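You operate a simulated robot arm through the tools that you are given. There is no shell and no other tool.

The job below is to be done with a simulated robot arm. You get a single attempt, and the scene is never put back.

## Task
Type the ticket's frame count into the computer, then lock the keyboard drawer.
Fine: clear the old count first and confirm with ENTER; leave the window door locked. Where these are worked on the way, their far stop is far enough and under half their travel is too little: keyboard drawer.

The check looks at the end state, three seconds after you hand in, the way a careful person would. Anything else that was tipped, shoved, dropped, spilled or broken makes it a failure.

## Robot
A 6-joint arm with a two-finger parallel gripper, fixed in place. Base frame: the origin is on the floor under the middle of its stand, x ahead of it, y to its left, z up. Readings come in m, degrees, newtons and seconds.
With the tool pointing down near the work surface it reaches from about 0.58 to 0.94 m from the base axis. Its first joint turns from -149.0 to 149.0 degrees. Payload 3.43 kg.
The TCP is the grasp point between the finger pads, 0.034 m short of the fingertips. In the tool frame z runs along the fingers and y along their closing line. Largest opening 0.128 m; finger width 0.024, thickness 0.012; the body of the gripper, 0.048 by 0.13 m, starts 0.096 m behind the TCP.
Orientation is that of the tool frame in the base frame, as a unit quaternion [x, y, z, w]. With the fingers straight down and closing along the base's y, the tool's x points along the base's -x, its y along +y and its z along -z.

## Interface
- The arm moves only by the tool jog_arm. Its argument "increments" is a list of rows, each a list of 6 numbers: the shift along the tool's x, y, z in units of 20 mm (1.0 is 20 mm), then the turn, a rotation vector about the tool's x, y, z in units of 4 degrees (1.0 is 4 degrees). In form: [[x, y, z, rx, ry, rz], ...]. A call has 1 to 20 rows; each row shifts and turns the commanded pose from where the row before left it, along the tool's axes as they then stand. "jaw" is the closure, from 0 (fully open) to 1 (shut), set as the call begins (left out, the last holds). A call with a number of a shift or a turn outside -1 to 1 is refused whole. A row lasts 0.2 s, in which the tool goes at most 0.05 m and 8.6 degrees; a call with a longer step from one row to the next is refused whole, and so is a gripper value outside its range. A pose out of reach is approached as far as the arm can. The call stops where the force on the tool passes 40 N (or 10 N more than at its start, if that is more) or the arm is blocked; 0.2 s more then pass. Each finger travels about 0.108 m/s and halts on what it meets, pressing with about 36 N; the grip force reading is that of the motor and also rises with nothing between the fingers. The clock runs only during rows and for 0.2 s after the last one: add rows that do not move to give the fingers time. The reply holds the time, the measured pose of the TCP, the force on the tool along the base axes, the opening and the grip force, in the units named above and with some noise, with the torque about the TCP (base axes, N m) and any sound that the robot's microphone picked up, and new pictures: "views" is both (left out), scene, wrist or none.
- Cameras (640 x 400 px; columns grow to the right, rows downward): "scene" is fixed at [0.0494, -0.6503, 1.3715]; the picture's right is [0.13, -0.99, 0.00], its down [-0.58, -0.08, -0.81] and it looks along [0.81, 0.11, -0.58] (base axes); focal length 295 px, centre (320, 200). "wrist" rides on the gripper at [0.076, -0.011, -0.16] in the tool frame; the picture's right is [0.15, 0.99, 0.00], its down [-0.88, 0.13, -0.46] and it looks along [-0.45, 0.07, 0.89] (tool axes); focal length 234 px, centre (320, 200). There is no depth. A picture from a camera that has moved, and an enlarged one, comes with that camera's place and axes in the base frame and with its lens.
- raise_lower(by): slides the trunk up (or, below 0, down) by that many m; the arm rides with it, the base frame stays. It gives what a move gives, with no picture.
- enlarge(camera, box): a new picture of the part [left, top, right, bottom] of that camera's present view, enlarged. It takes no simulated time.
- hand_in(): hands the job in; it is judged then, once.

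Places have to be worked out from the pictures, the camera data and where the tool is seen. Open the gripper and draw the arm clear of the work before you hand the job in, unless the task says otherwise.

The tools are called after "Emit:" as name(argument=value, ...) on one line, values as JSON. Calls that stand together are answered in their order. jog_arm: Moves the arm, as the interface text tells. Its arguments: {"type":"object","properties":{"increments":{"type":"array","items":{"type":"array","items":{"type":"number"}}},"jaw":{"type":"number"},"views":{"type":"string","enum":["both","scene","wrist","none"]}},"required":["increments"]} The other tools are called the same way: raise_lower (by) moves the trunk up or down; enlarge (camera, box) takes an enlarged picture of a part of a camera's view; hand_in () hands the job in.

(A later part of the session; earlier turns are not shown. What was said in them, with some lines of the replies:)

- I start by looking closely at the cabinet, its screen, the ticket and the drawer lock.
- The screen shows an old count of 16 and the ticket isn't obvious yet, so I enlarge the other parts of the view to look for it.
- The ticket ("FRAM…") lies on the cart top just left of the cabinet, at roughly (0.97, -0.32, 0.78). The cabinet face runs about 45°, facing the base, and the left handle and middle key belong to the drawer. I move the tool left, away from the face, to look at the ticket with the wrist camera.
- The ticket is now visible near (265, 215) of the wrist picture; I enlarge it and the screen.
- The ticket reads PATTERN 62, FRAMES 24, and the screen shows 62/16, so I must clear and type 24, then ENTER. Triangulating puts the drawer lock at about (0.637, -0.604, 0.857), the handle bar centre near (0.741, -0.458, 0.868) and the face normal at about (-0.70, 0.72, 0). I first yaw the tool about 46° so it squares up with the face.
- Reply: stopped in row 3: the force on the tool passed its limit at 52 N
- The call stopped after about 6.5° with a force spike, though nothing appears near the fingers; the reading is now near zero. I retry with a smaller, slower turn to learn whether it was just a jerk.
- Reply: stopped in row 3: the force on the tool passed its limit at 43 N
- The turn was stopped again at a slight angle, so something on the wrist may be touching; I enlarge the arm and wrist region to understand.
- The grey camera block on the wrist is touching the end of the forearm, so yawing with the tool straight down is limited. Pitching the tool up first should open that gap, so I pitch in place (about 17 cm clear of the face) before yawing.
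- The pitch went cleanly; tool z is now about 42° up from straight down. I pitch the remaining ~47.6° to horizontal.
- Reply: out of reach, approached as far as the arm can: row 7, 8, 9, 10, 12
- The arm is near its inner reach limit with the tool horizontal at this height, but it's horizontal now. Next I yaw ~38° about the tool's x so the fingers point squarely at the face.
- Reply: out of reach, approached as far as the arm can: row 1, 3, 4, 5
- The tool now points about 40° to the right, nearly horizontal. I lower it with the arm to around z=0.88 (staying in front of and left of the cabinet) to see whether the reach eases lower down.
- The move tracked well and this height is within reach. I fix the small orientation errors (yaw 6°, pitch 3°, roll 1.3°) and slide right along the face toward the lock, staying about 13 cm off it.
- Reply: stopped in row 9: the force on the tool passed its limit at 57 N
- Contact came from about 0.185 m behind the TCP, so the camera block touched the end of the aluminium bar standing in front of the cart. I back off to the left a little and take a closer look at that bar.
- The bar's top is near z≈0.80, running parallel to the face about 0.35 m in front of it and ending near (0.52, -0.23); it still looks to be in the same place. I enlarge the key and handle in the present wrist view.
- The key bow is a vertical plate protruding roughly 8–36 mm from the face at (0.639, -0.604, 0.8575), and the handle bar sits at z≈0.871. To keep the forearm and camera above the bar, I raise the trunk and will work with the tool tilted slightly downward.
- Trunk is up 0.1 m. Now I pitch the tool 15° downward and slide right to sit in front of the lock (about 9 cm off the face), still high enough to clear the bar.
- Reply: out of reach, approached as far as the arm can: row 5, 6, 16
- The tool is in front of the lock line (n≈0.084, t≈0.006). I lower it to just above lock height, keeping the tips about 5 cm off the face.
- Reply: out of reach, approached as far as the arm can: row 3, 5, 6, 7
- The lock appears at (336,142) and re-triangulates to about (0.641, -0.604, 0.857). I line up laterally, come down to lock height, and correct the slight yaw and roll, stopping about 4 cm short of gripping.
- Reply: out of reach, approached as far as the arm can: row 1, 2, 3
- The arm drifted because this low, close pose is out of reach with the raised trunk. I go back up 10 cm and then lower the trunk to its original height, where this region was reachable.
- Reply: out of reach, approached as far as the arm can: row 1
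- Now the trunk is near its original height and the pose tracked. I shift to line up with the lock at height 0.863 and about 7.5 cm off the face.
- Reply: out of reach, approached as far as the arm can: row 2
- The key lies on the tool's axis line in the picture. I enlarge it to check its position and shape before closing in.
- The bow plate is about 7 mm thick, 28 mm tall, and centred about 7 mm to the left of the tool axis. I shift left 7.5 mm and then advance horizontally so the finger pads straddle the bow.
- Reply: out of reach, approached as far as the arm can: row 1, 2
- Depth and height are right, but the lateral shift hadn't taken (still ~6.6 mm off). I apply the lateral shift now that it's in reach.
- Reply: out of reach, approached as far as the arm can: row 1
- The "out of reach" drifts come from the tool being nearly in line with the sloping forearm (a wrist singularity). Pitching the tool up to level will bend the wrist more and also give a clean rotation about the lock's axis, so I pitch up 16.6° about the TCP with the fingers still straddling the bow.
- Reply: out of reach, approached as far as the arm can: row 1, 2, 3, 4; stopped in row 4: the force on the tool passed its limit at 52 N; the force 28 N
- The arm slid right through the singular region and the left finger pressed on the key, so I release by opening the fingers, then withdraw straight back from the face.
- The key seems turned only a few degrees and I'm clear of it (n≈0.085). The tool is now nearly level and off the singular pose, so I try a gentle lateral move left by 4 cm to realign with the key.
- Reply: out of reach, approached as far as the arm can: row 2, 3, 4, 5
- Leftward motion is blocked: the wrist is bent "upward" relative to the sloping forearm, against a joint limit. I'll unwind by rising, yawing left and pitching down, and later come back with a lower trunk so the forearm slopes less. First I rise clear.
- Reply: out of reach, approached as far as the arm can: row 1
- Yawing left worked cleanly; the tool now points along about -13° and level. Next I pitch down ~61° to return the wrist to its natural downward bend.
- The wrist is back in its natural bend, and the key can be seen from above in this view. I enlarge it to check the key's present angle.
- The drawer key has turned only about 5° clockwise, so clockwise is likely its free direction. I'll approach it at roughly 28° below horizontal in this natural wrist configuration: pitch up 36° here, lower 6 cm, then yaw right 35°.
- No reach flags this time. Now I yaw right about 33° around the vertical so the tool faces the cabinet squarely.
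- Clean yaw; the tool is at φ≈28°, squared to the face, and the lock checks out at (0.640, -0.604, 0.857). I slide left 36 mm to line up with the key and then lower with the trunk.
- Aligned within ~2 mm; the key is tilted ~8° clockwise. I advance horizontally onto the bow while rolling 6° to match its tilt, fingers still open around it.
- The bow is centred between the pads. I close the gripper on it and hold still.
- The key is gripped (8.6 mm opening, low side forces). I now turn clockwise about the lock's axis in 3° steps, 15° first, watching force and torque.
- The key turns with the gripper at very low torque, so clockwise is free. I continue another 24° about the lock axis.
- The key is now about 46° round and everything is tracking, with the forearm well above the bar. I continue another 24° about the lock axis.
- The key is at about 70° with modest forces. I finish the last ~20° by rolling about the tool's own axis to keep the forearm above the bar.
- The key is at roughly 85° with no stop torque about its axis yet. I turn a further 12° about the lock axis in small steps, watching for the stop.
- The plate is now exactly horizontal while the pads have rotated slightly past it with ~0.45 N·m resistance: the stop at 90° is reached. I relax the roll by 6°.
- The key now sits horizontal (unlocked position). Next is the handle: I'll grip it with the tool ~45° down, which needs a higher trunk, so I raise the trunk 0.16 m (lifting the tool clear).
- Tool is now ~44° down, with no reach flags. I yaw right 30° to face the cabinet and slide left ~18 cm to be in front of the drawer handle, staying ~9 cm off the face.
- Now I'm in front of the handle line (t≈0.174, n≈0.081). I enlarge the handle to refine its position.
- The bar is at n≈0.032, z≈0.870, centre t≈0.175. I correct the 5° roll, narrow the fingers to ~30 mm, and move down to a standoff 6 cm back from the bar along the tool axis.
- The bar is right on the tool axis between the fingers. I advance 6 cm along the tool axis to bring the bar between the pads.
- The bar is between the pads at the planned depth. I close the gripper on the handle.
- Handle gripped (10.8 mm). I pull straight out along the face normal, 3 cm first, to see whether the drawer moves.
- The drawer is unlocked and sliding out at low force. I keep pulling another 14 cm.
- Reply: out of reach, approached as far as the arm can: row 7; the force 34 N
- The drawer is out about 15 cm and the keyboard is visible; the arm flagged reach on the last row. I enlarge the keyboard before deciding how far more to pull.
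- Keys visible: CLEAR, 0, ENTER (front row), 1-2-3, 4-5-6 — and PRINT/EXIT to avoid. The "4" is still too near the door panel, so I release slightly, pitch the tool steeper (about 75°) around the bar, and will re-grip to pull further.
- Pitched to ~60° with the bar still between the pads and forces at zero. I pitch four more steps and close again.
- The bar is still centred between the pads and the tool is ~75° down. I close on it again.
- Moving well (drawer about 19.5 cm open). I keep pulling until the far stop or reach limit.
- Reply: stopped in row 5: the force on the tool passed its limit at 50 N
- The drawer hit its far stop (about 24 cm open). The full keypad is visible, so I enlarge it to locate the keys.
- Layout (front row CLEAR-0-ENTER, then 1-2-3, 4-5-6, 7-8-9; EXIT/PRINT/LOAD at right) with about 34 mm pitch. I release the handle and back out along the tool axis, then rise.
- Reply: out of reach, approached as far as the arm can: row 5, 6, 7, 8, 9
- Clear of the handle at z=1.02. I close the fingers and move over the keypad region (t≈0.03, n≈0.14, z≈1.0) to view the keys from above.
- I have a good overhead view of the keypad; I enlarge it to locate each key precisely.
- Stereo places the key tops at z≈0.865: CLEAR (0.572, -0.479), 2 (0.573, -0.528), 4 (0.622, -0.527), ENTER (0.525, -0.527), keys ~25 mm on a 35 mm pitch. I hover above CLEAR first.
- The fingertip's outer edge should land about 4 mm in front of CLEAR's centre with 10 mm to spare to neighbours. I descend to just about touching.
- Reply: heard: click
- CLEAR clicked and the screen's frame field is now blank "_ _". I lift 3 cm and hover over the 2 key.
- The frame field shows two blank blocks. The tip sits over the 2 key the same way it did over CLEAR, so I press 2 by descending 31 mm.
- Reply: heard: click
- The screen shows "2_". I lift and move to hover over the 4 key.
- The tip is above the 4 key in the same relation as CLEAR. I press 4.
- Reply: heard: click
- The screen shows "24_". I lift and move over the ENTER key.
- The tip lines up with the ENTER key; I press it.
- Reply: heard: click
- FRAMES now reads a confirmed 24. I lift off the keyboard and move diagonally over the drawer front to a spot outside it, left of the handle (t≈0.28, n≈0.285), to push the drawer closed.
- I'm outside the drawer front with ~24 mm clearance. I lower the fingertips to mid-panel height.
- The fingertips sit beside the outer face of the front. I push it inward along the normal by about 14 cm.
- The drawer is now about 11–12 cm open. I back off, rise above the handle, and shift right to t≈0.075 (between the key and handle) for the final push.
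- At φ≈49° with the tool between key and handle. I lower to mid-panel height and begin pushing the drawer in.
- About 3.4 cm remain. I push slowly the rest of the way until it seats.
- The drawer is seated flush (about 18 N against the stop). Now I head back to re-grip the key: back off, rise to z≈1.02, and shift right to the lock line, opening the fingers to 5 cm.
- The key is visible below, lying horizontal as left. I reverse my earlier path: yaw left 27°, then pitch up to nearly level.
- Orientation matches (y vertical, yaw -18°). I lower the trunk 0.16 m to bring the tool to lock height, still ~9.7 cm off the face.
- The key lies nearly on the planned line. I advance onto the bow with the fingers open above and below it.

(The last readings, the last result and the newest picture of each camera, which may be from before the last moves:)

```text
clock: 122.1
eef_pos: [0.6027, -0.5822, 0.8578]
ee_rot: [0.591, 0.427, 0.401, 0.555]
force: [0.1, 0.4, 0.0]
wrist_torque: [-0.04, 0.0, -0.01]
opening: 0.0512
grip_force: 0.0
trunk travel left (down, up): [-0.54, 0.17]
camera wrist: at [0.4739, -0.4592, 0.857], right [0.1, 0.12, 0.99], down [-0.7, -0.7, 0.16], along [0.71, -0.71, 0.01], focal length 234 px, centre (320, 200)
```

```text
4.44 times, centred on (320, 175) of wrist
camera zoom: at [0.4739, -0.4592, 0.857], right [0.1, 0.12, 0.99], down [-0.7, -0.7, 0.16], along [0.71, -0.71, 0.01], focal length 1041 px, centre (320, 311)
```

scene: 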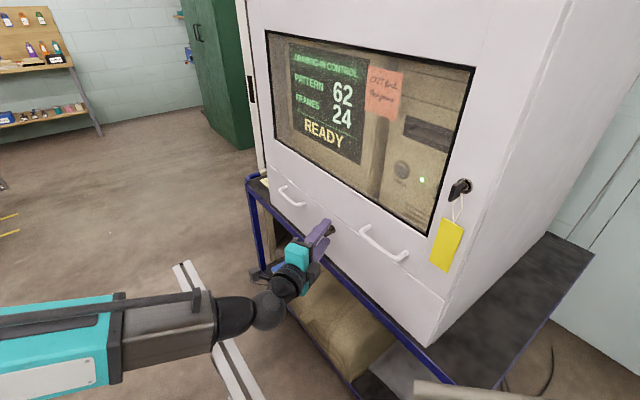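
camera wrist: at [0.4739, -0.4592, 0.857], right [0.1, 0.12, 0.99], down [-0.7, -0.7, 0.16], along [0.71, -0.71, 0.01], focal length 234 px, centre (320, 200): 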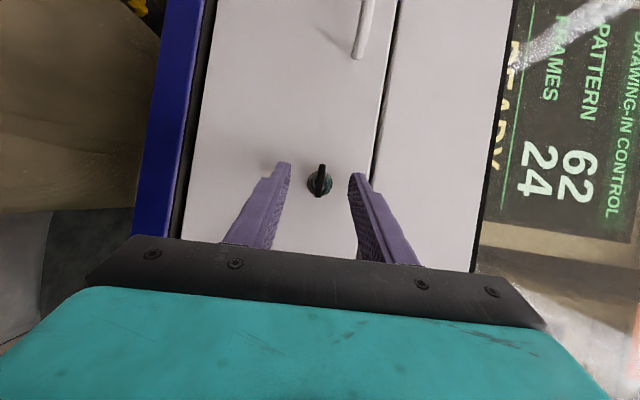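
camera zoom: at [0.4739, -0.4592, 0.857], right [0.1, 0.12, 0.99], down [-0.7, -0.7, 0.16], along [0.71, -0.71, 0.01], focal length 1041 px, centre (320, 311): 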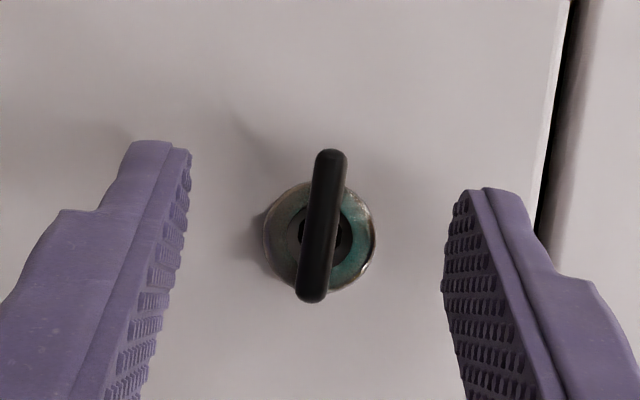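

The bow is centred between the pads. I close on it.

Emit:
jog_arm(increments=[[0, 0, 0, 0, 0, 0], [0, 0, 0, 0, 0, 0], [0, 0, 0, 0, 0, 0]], jaw=1.0, views="none")

Emit:
jog_arm(increments=[[0.002, 0.02, 0, 0.228, -0.028, -0.445], [0.004, 0.037, 0, 0.455, -0.056, -0.889], [0.004, 0.037, 0, 0.455, -0.056, -0.889], [0.004, 0.037, 0, 0.455, -0.056, -0.889], [0.004, 0.037, 0, 0.455, -0.056, -0.889], [0, 0, 0, 0, 0, 0]])

Emit:
enlarge(camera="wrist", box=[260, 130, 380, 220])

```text
clock: 122.9
eef_pos: [0.6035, -0.5804, 0.8589]
ee_rot: [0.591, 0.427, 0.401, 0.555]
force: [0.6, -0.9, 3.5]
wrist_torque: [-0.29, -0.36, -0.2]
opening: 0.0086
grip_force: 42.8
trunk travel left (down, up): [-0.54, 0.17]
```

```text
clock: 124.3
eef_pos: [0.602, -0.5804, 0.8626]
ee_rot: [0.567, 0.527, 0.282, 0.567]
force: [0.0, -4.7, 11.0]
wrist_torque: [-0.43, -0.55, -0.43]
opening: 0.0088
grip_force: 42.3
trunk travel left (down, up): [-0.54, 0.17]
camera wrist: at [0.4741, -0.4578, 0.8622], right [0.32, 0.33, 0.89], down [-0.63, -0.63, 0.46], along [0.71, -0.71, 0.01], focal length 234 px, centre (320, 200)
```

scene: 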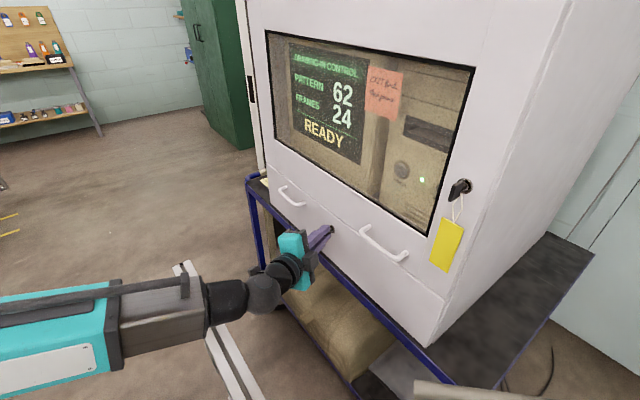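
wrist: 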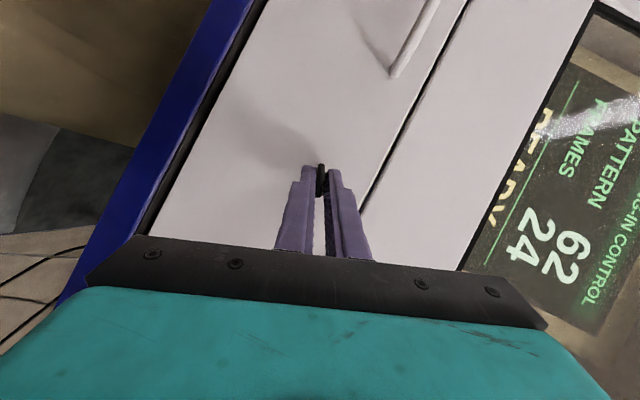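

```text
4.44 times, centred on (320, 175) of wrist
camera zoom: at [0.4741, -0.4578, 0.8622], right [0.32, 0.33, 0.89], down [-0.63, -0.63, 0.46], along [0.71, -0.71, 0.01], focal length 1041 px, centre (320, 311)
```

zoom: 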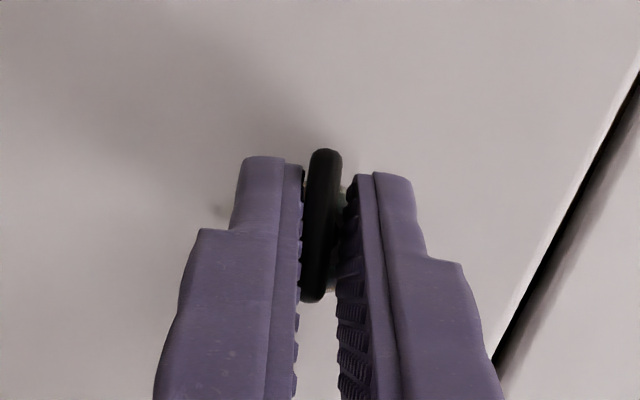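

The key turns back with the gripper. I continue 36° counter-clockwise about the lock axis.

Emit:
jog_arm(increments=[[0.004, 0.033, 0, 0.455, -0.056, -0.889], [0.004, 0.033, 0, 0.455, -0.056, -0.889], [0.004, 0.033, 0, 0.455, -0.056, -0.889], [0.004, 0.033, 0, 0.455, -0.056, -0.889], [0.004, 0.033, 0, 0.455, -0.056, -0.889], [0.004, 0.033, 0, 0.455, -0.056, -0.889], [0.004, 0.033, 0, 0.455, -0.056, -0.889], [0.004, 0.033, 0, 0.455, -0.056, -0.889], [0.004, 0.033, 0, 0.455, -0.056, -0.889], [0, 0, 0, 0, 0, 0]])

Emit:
enlarge(camera="wrist", box=[260, 130, 380, 220])

```text
clock: 126.5
eef_pos: [0.6068, -0.5773, 0.8666]
ee_rot: [0.478, 0.688, 0.029, 0.546]
force: [1.0, -4.5, 11.6]
wrist_torque: [-0.73, -0.75, -0.06]
opening: 0.0088
grip_force: 42.3
trunk travel left (down, up): [-0.54, 0.17]
camera wrist: at [0.4784, -0.4537, 0.87], right [0.63, 0.64, 0.45], down [-0.32, -0.32, 0.89], along [0.71, -0.7, 0.0], focal length 234 px, centre (320, 200)
```

scene: 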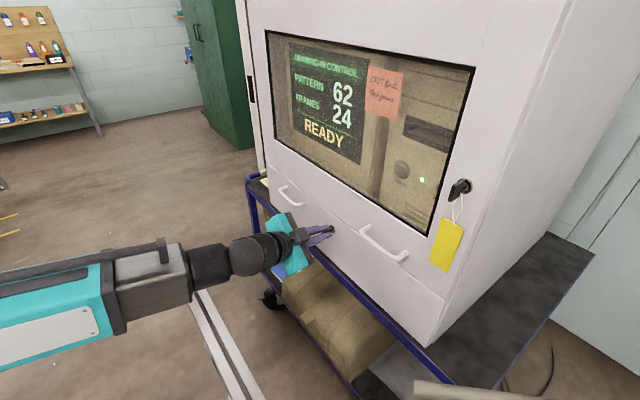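
wrist: 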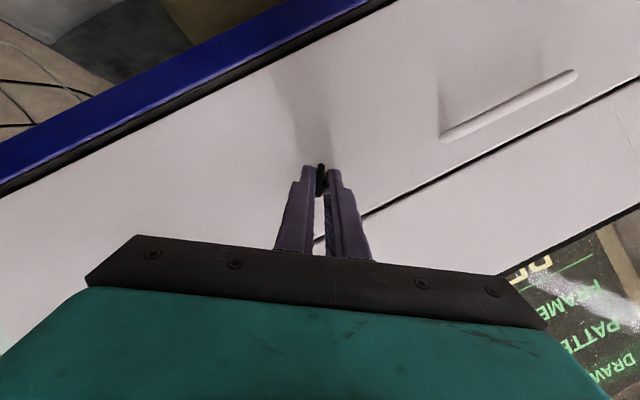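

```text
4.44 times, centred on (320, 175) of wrist
camera zoom: at [0.4784, -0.4537, 0.87], right [0.63, 0.64, 0.45], down [-0.32, -0.32, 0.89], along [0.71, -0.7, 0.0], focal length 1041 px, centre (320, 311)
```

zoom: 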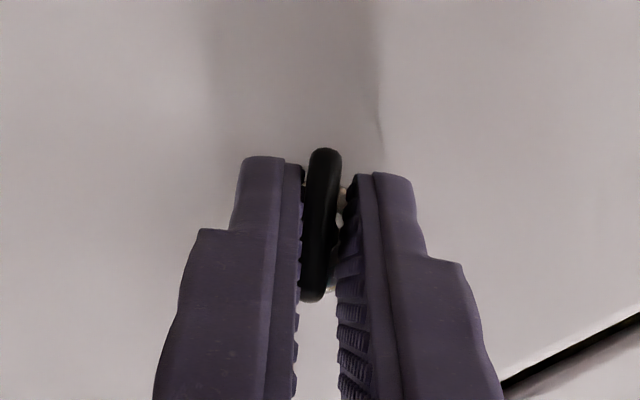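

The key is at about 34° from vertical. I continue 32° more.

Emit:
jog_arm(increments=[[0.004, 0.035, 0, 0.455, -0.056, -0.889], [0.004, 0.035, 0, 0.455, -0.056, -0.889], [0.004, 0.035, 0, 0.455, -0.056, -0.889], [0.004, 0.035, 0, 0.455, -0.056, -0.889], [0.004, 0.035, 0, 0.455, -0.056, -0.889], [0.004, 0.035, 0, 0.455, -0.056, -0.889], [0.004, 0.035, 0, 0.455, -0.056, -0.889], [0.004, 0.035, 0, 0.455, -0.056, -0.889], [0, 0, 0, 0, 0, 0]])

Emit:
enlarge(camera="wrist", box=[260, 130, 380, 220])

```text
clock: 128.5
eef_pos: [0.6103, -0.573, 0.8681]
ee_rot: [0.36, 0.774, -0.199, 0.481]
force: [2.4, 1.8, 4.4]
wrist_torque: [-0.6, -0.64, 0.47]
opening: 0.0088
grip_force: 42.7
trunk travel left (down, up): [-0.54, 0.17]
camera wrist: at [0.4844, -0.4479, 0.8731], right [0.7, 0.71, -0.09], down [0.07, 0.06, 1.0], along [0.71, -0.7, 0.0], focal length 234 px, centre (320, 200)
```

scene: 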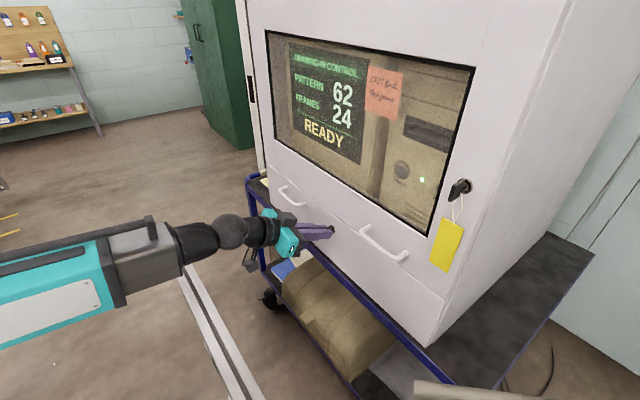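
wrist: 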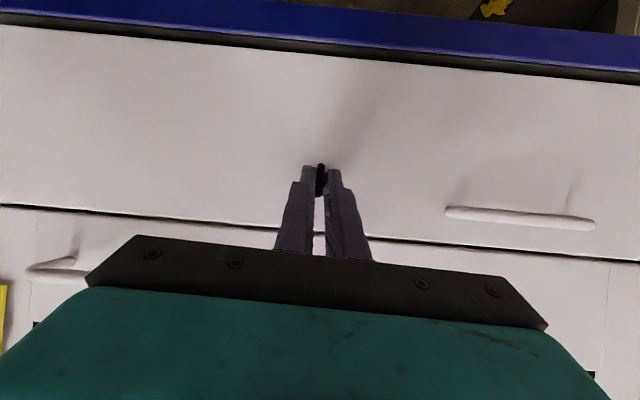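

```text
4.44 times, centred on (320, 175) of wrist
camera zoom: at [0.4844, -0.4479, 0.8731], right [0.7, 0.71, -0.09], down [0.07, 0.06, 1.0], along [0.71, -0.7, 0.0], focal length 1041 px, centre (320, 311)
```

zoom: 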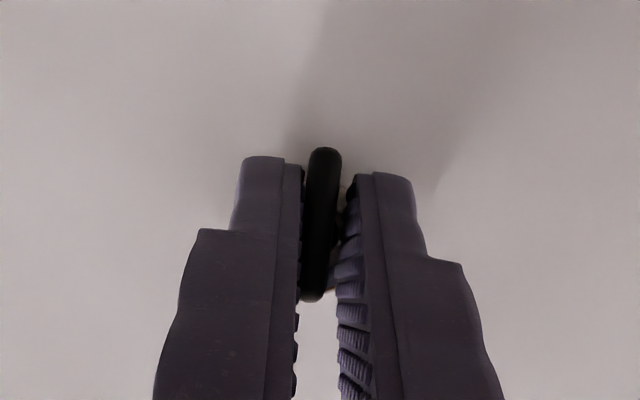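

The key is about 2–3° short of vertical. I turn ~9° further in small steps to seat it against the locked stop.

Emit:
jog_arm(increments=[[0.002, 0.02, 0, 0.341, -0.042, -0.667], [0.002, 0.02, 0, 0.341, -0.042, -0.667], [0.002, 0.02, 0, 0.341, -0.042, -0.667], [0, 0, 0, 0, 0, 0]])

Emit:
enlarge(camera="wrist", box=[260, 130, 380, 220])

```text
clock: 129.5
eef_pos: [0.6104, -0.572, 0.8683]
ee_rot: [0.321, 0.787, -0.261, 0.457]
force: [0.6, 1.8, 6.1]
wrist_torque: [0.87, 0.01, 1.11]
opening: 0.0098
grip_force: 43.9
trunk travel left (down, up): [-0.54, 0.17]
camera wrist: at [0.4859, -0.4467, 0.8729], right [0.68, 0.69, -0.25], down [0.18, 0.17, 0.97], along [0.71, -0.7, -0.01], focal length 234 px, centre (320, 200)
```

scene: 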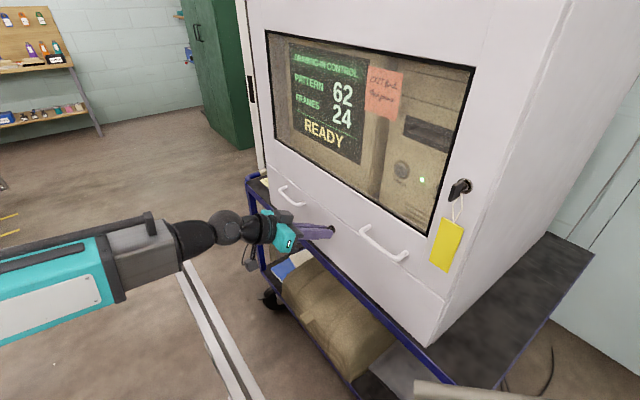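
wrist: 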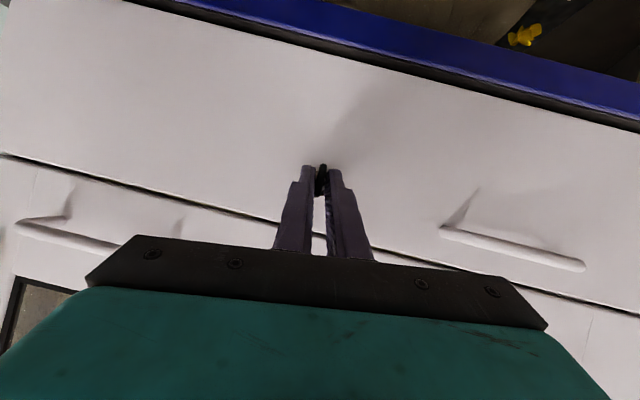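

```text
4.44 times, centred on (320, 175) of wrist
camera zoom: at [0.4859, -0.4467, 0.8729], right [0.68, 0.69, -0.25], down [0.18, 0.17, 0.97], along [0.71, -0.7, -0.01], focal length 1041 px, centre (320, 311)
```

zoom: 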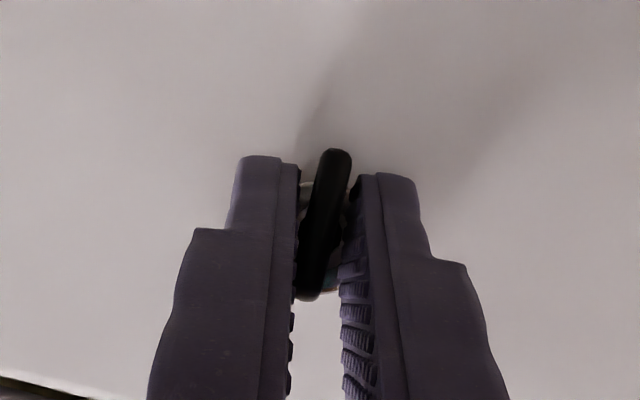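

The pads have rotated slightly past the bow with ~0.6 N·m resistance, so the key is hard against its locked (vertical) stop. I open the fingers right here so the key isn't dragged back.

Emit:
jog_arm(increments=[[0, 0, 0, 0, 0, 0], [0, 0, 0, 0, 0, 0], [0, 0, 0, 0, 0, 0]], jaw=0.6)

Emit:
enlarge(camera="wrist", box=[260, 130, 380, 220])

```text
clock: 130.3
eef_pos: [0.6112, -0.5727, 0.868]
ee_rot: [0.321, 0.788, -0.261, 0.457]
force: [0.3, 0.0, 0.3]
wrist_torque: [0.03, 0.03, 0.03]
opening: 0.0511
grip_force: 0.0
trunk travel left (down, up): [-0.54, 0.17]
camera wrist: at [0.4862, -0.4471, 0.8725], right [0.68, 0.69, -0.25], down [0.18, 0.17, 0.97], along [0.71, -0.7, -0.01], focal length 234 px, centre (320, 200)
```

scene: 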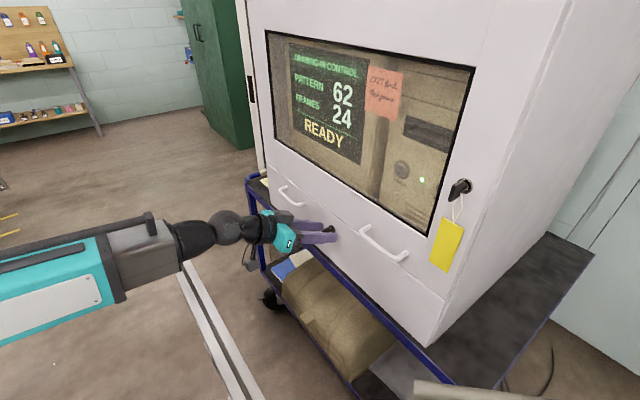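
wrist: 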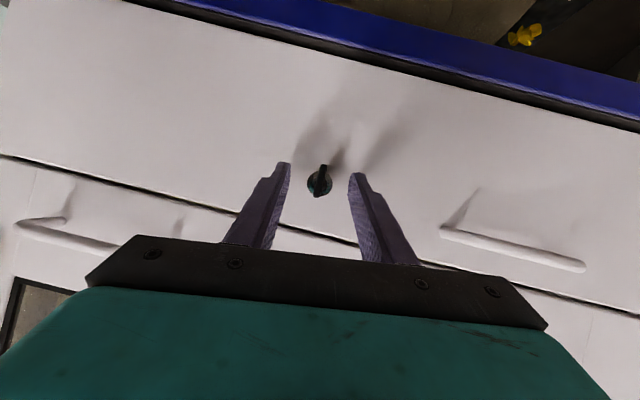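

```text
4.44 times, centred on (320, 175) of wrist
camera zoom: at [0.4862, -0.4471, 0.8725], right [0.68, 0.69, -0.25], down [0.18, 0.17, 0.97], along [0.71, -0.7, -0.01], focal length 1041 px, centre (320, 311)
```

zoom: 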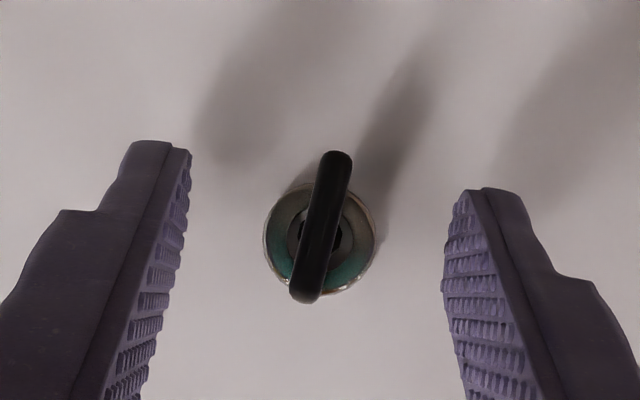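

Released; the bow reads vertical within about 1°. I withdraw straight back from the face 6 cm.

Emit:
jog_arm(increments=[[0.2, -0.025, -0.4, 0, 0, 0], [0.341, -0.042, -0.667, 0, 0, 0], [0.341, -0.042, -0.667, 0, 0, 0], [0.341, -0.042, -0.667, 0, 0, 0], [0.2, -0.025, -0.4, 0, 0, 0]])

Emit:
enlarge(camera="scene", box=[260, 160, 460, 330])

Emit:
enlarge(camera="scene", box=[300, 205, 364, 250])

```text
clock: 131.5
eef_pos: [0.5667, -0.5284, 0.868]
ee_rot: [0.32, 0.788, -0.261, 0.457]
force: [0.0, 0.2, -0.9]
wrist_torque: [0.01, -0.01, -0.02]
opening: 0.0512
grip_force: 0.1
trunk travel left (down, up): [-0.54, 0.17]
camera wrist: at [0.4416, -0.4028, 0.8731], right [0.68, 0.69, -0.25], down [0.18, 0.17, 0.97], along [0.71, -0.7, -0.01], focal length 234 px, centre (320, 200)
```

scene: 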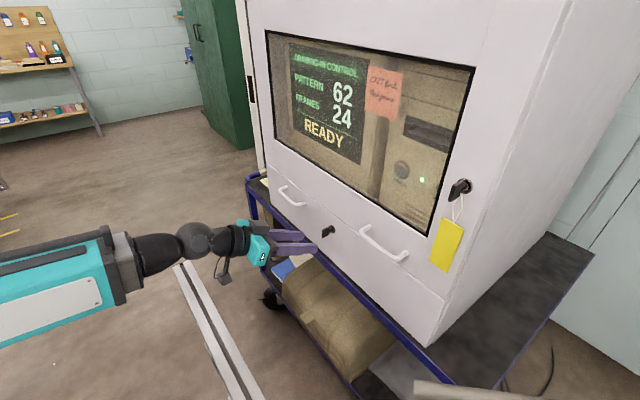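
wrist: 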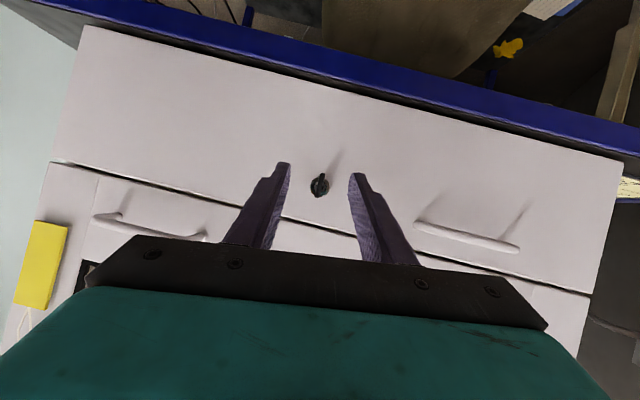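

```text
2.35 times, centred on (360, 245) of scene
camera zoom: at [0.0494, -0.6503, 1.3715], right [0.13, -0.99, 0.0], down [-0.58, -0.08, -0.81], along [0.81, 0.11, -0.58], focal length 694 px, centre (226, 94)
```

zoom: 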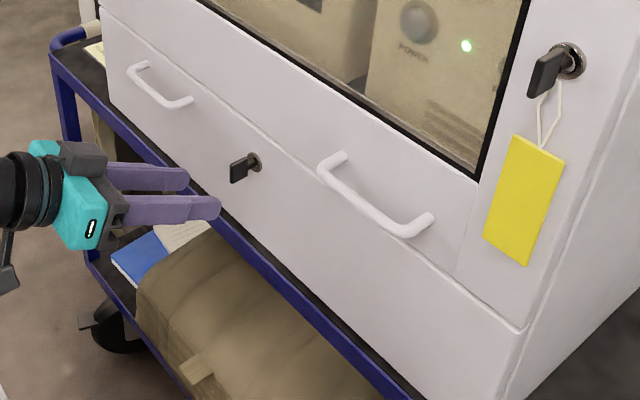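

```text
8.89 times, centred on (332, 228) of scene
camera zoom: at [0.0494, -0.6503, 1.3715], right [0.13, -0.99, 0.0], down [-0.58, -0.08, -0.81], along [0.81, 0.11, -0.58], focal length 2622 px, centre (213, -44)
```

zoom: 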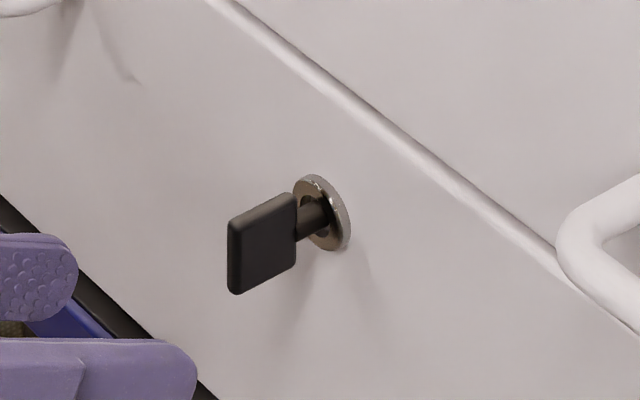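

The drawer is flush, its key is vertical again, the window key and tag are untouched, and the screen reads 24. I raise the trunk to lift the tool clear.

Emit:
raise_lower(by=0.16)

Emit:
jog_arm(increments=[[0, 0.6, 0, 0, 0, 0], [-0.08, 0.95, -0.1, 0, 0, 0], [-0.08, 0.95, -0.1, 0, 0, 0], [-0.08, 0.95, -0.1, 0, 0, 0], [-0.08, 0.95, -0.1, 0, 0, 0], [-0.08, 0.95, -0.1, 0, 0, 0], [-0.08, 0.95, -0.1, 0, 0, 0], [-0.08, 0.95, -0.1, 0, 0, 0], [-0.08, 0.95, -0.1, 0, 0, 0], [-0.08, 0.95, -0.1, 0, 0, 0], [-0.08, 0.95, -0.1, 0, 0, 0], [0, 0, 0, 0, 0, 0]], jaw=0.0)

```text
clock: 133.3
eef_pos: [0.5675, -0.5278, 1.0282]
ee_rot: [0.321, 0.788, -0.261, 0.457]
force: [0.5, 0.1, -0.5]
wrist_torque: [0.01, -0.01, 0.0]
opening: 0.0511
grip_force: 0.1
trunk travel left (down, up): [-0.7, 0.01]
```

```text
clock: 135.9
eef_pos: [0.7134, -0.3856, 1.0261]
ee_rot: [0.321, 0.788, -0.261, 0.457]
force: [0.6, 0.5, 0.1]
wrist_torque: [0.01, -0.03, 0.02]
opening: 0.128
grip_force: 0.1
trunk travel left (down, up): [-0.7, 0.01]
camera wrist: at [0.588, -0.2606, 1.0312], right [0.68, 0.69, -0.25], down [0.18, 0.17, 0.97], along [0.71, -0.7, -0.01], focal length 234 px, centre (320, 200)
```

scene: 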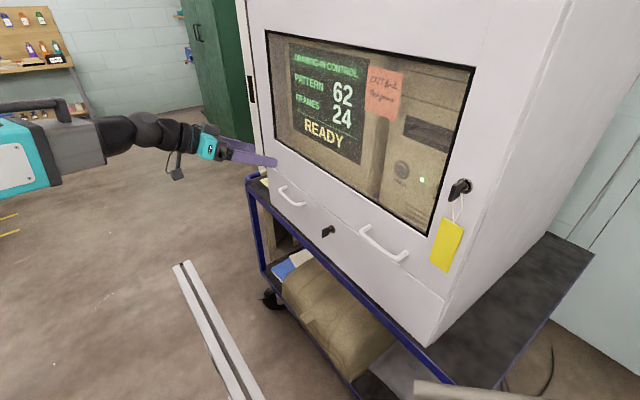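
wrist: 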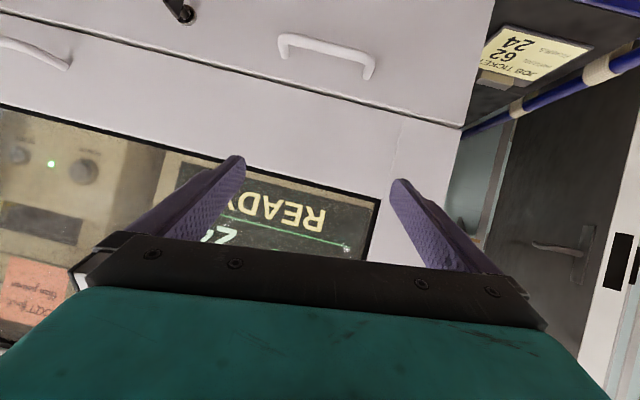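

I draw the arm a bit further left and back, clear of the cabinet.

Emit:
jog_arm(increments=[[0.12, 0.85, -0.5, 0, 0, 0], [0.12, 0.85, -0.5, 0, 0, 0], [0.12, 0.85, -0.5, 0, 0, 0], [0.12, 0.85, -0.5, 0, 0, 0], [0.12, 0.85, -0.5, 0, 0, 0], [0.12, 0.85, -0.5, 0, 0, 0], [0, 0, 0, 0, 0, 0], [0, 0, 0, 0, 0, 0]])

Emit:
enlarge(camera="scene", box=[240, 30, 480, 180])

Emit:
enlarge(camera="scene", box=[240, 160, 480, 310])

```text
clock: 137.7
eef_pos: [0.7491, -0.2719, 1.0266]
ee_rot: [0.321, 0.787, -0.261, 0.457]
force: [0.8, -0.2, 0.5]
wrist_torque: [0.03, 0.0, 0.0]
opening: 0.1283
grip_force: 0.0
trunk travel left (down, up): [-0.7, 0.01]
camera wrist: at [0.624, -0.1466, 1.0341], right [0.68, 0.69, -0.25], down [0.18, 0.17, 0.97], along [0.71, -0.7, -0.01], focal length 234 px, centre (320, 200)
```

scene: 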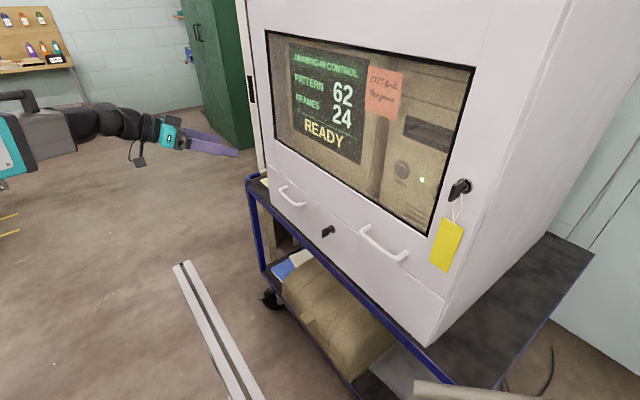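
wrist: 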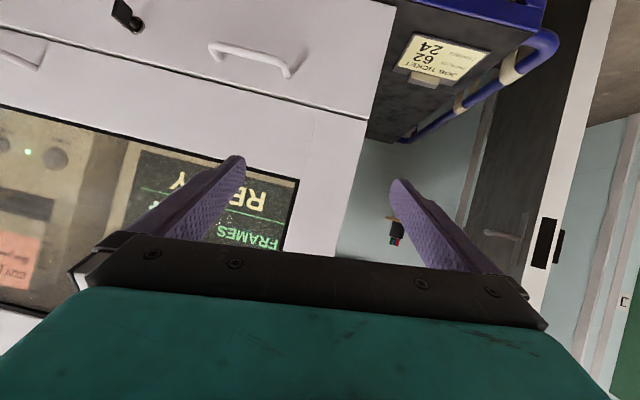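

```text
2.67 times, centred on (360, 105) of scene
camera zoom: at [0.0494, -0.6503, 1.3715], right [0.13, -0.99, 0.0], down [-0.58, -0.08, -0.81], along [0.81, 0.11, -0.58], focal length 787 px, centre (213, 453)
```

zoom: 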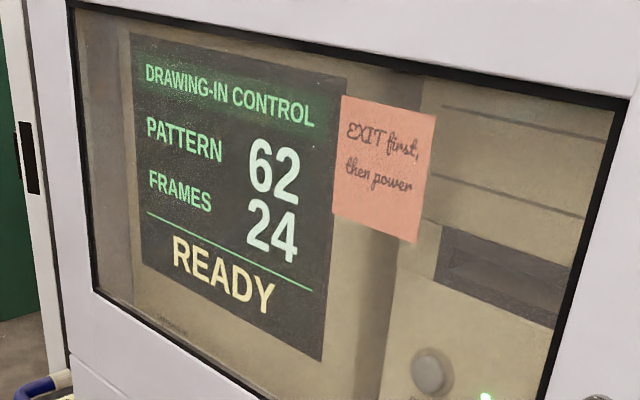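

```text
2.67 times, centred on (360, 235) of scene
camera zoom: at [0.0494, -0.6503, 1.3715], right [0.13, -0.99, 0.0], down [-0.58, -0.08, -0.81], along [0.81, 0.11, -0.58], focal length 787 px, centre (213, 107)
```

zoom: 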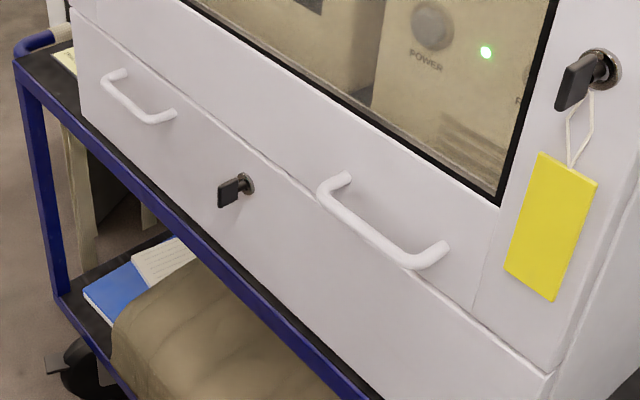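

FRAMES reads a confirmed 24. The drawer is closed with its key back at the locked stop, the window door and its key are untouched, and the arm is clear with the gripper open. I hand in.

Emit:
hand_in()

```text
The job is handed in.
```

The ticket's frame count, 24, is entered on the computer, and the keyboard drawer is closed and locked. I handed the job in; I haven't seen the check's result.

- **Frame count:** I cleared the old 16, typed 24 and pressed ENTER. The screen now shows PATTERN 62, FRAMES 24, READY.
- **Drawer:** I turned its key to unlock it, pulled it out to its far stop (about 24 cm) and pushed it shut afterwards. The key is back against its other stop, standing vertical as it was at the start. I didn't pull on the handle afterwards to test the lock.
- **Window door:** I didn't touch it. Its key and tag look the same as at the start.
- **Contact along the way:** The gripper's camera block bumped the end of the aluminium bar in front of the cart at about 57 N. In the later pictures the bar still appears to be in its original position. On my first try at the drawer key, a finger pushed it a few degrees sideways before I gripped it properly.

The arm is drawn clear of the cabinet with the gripper open.
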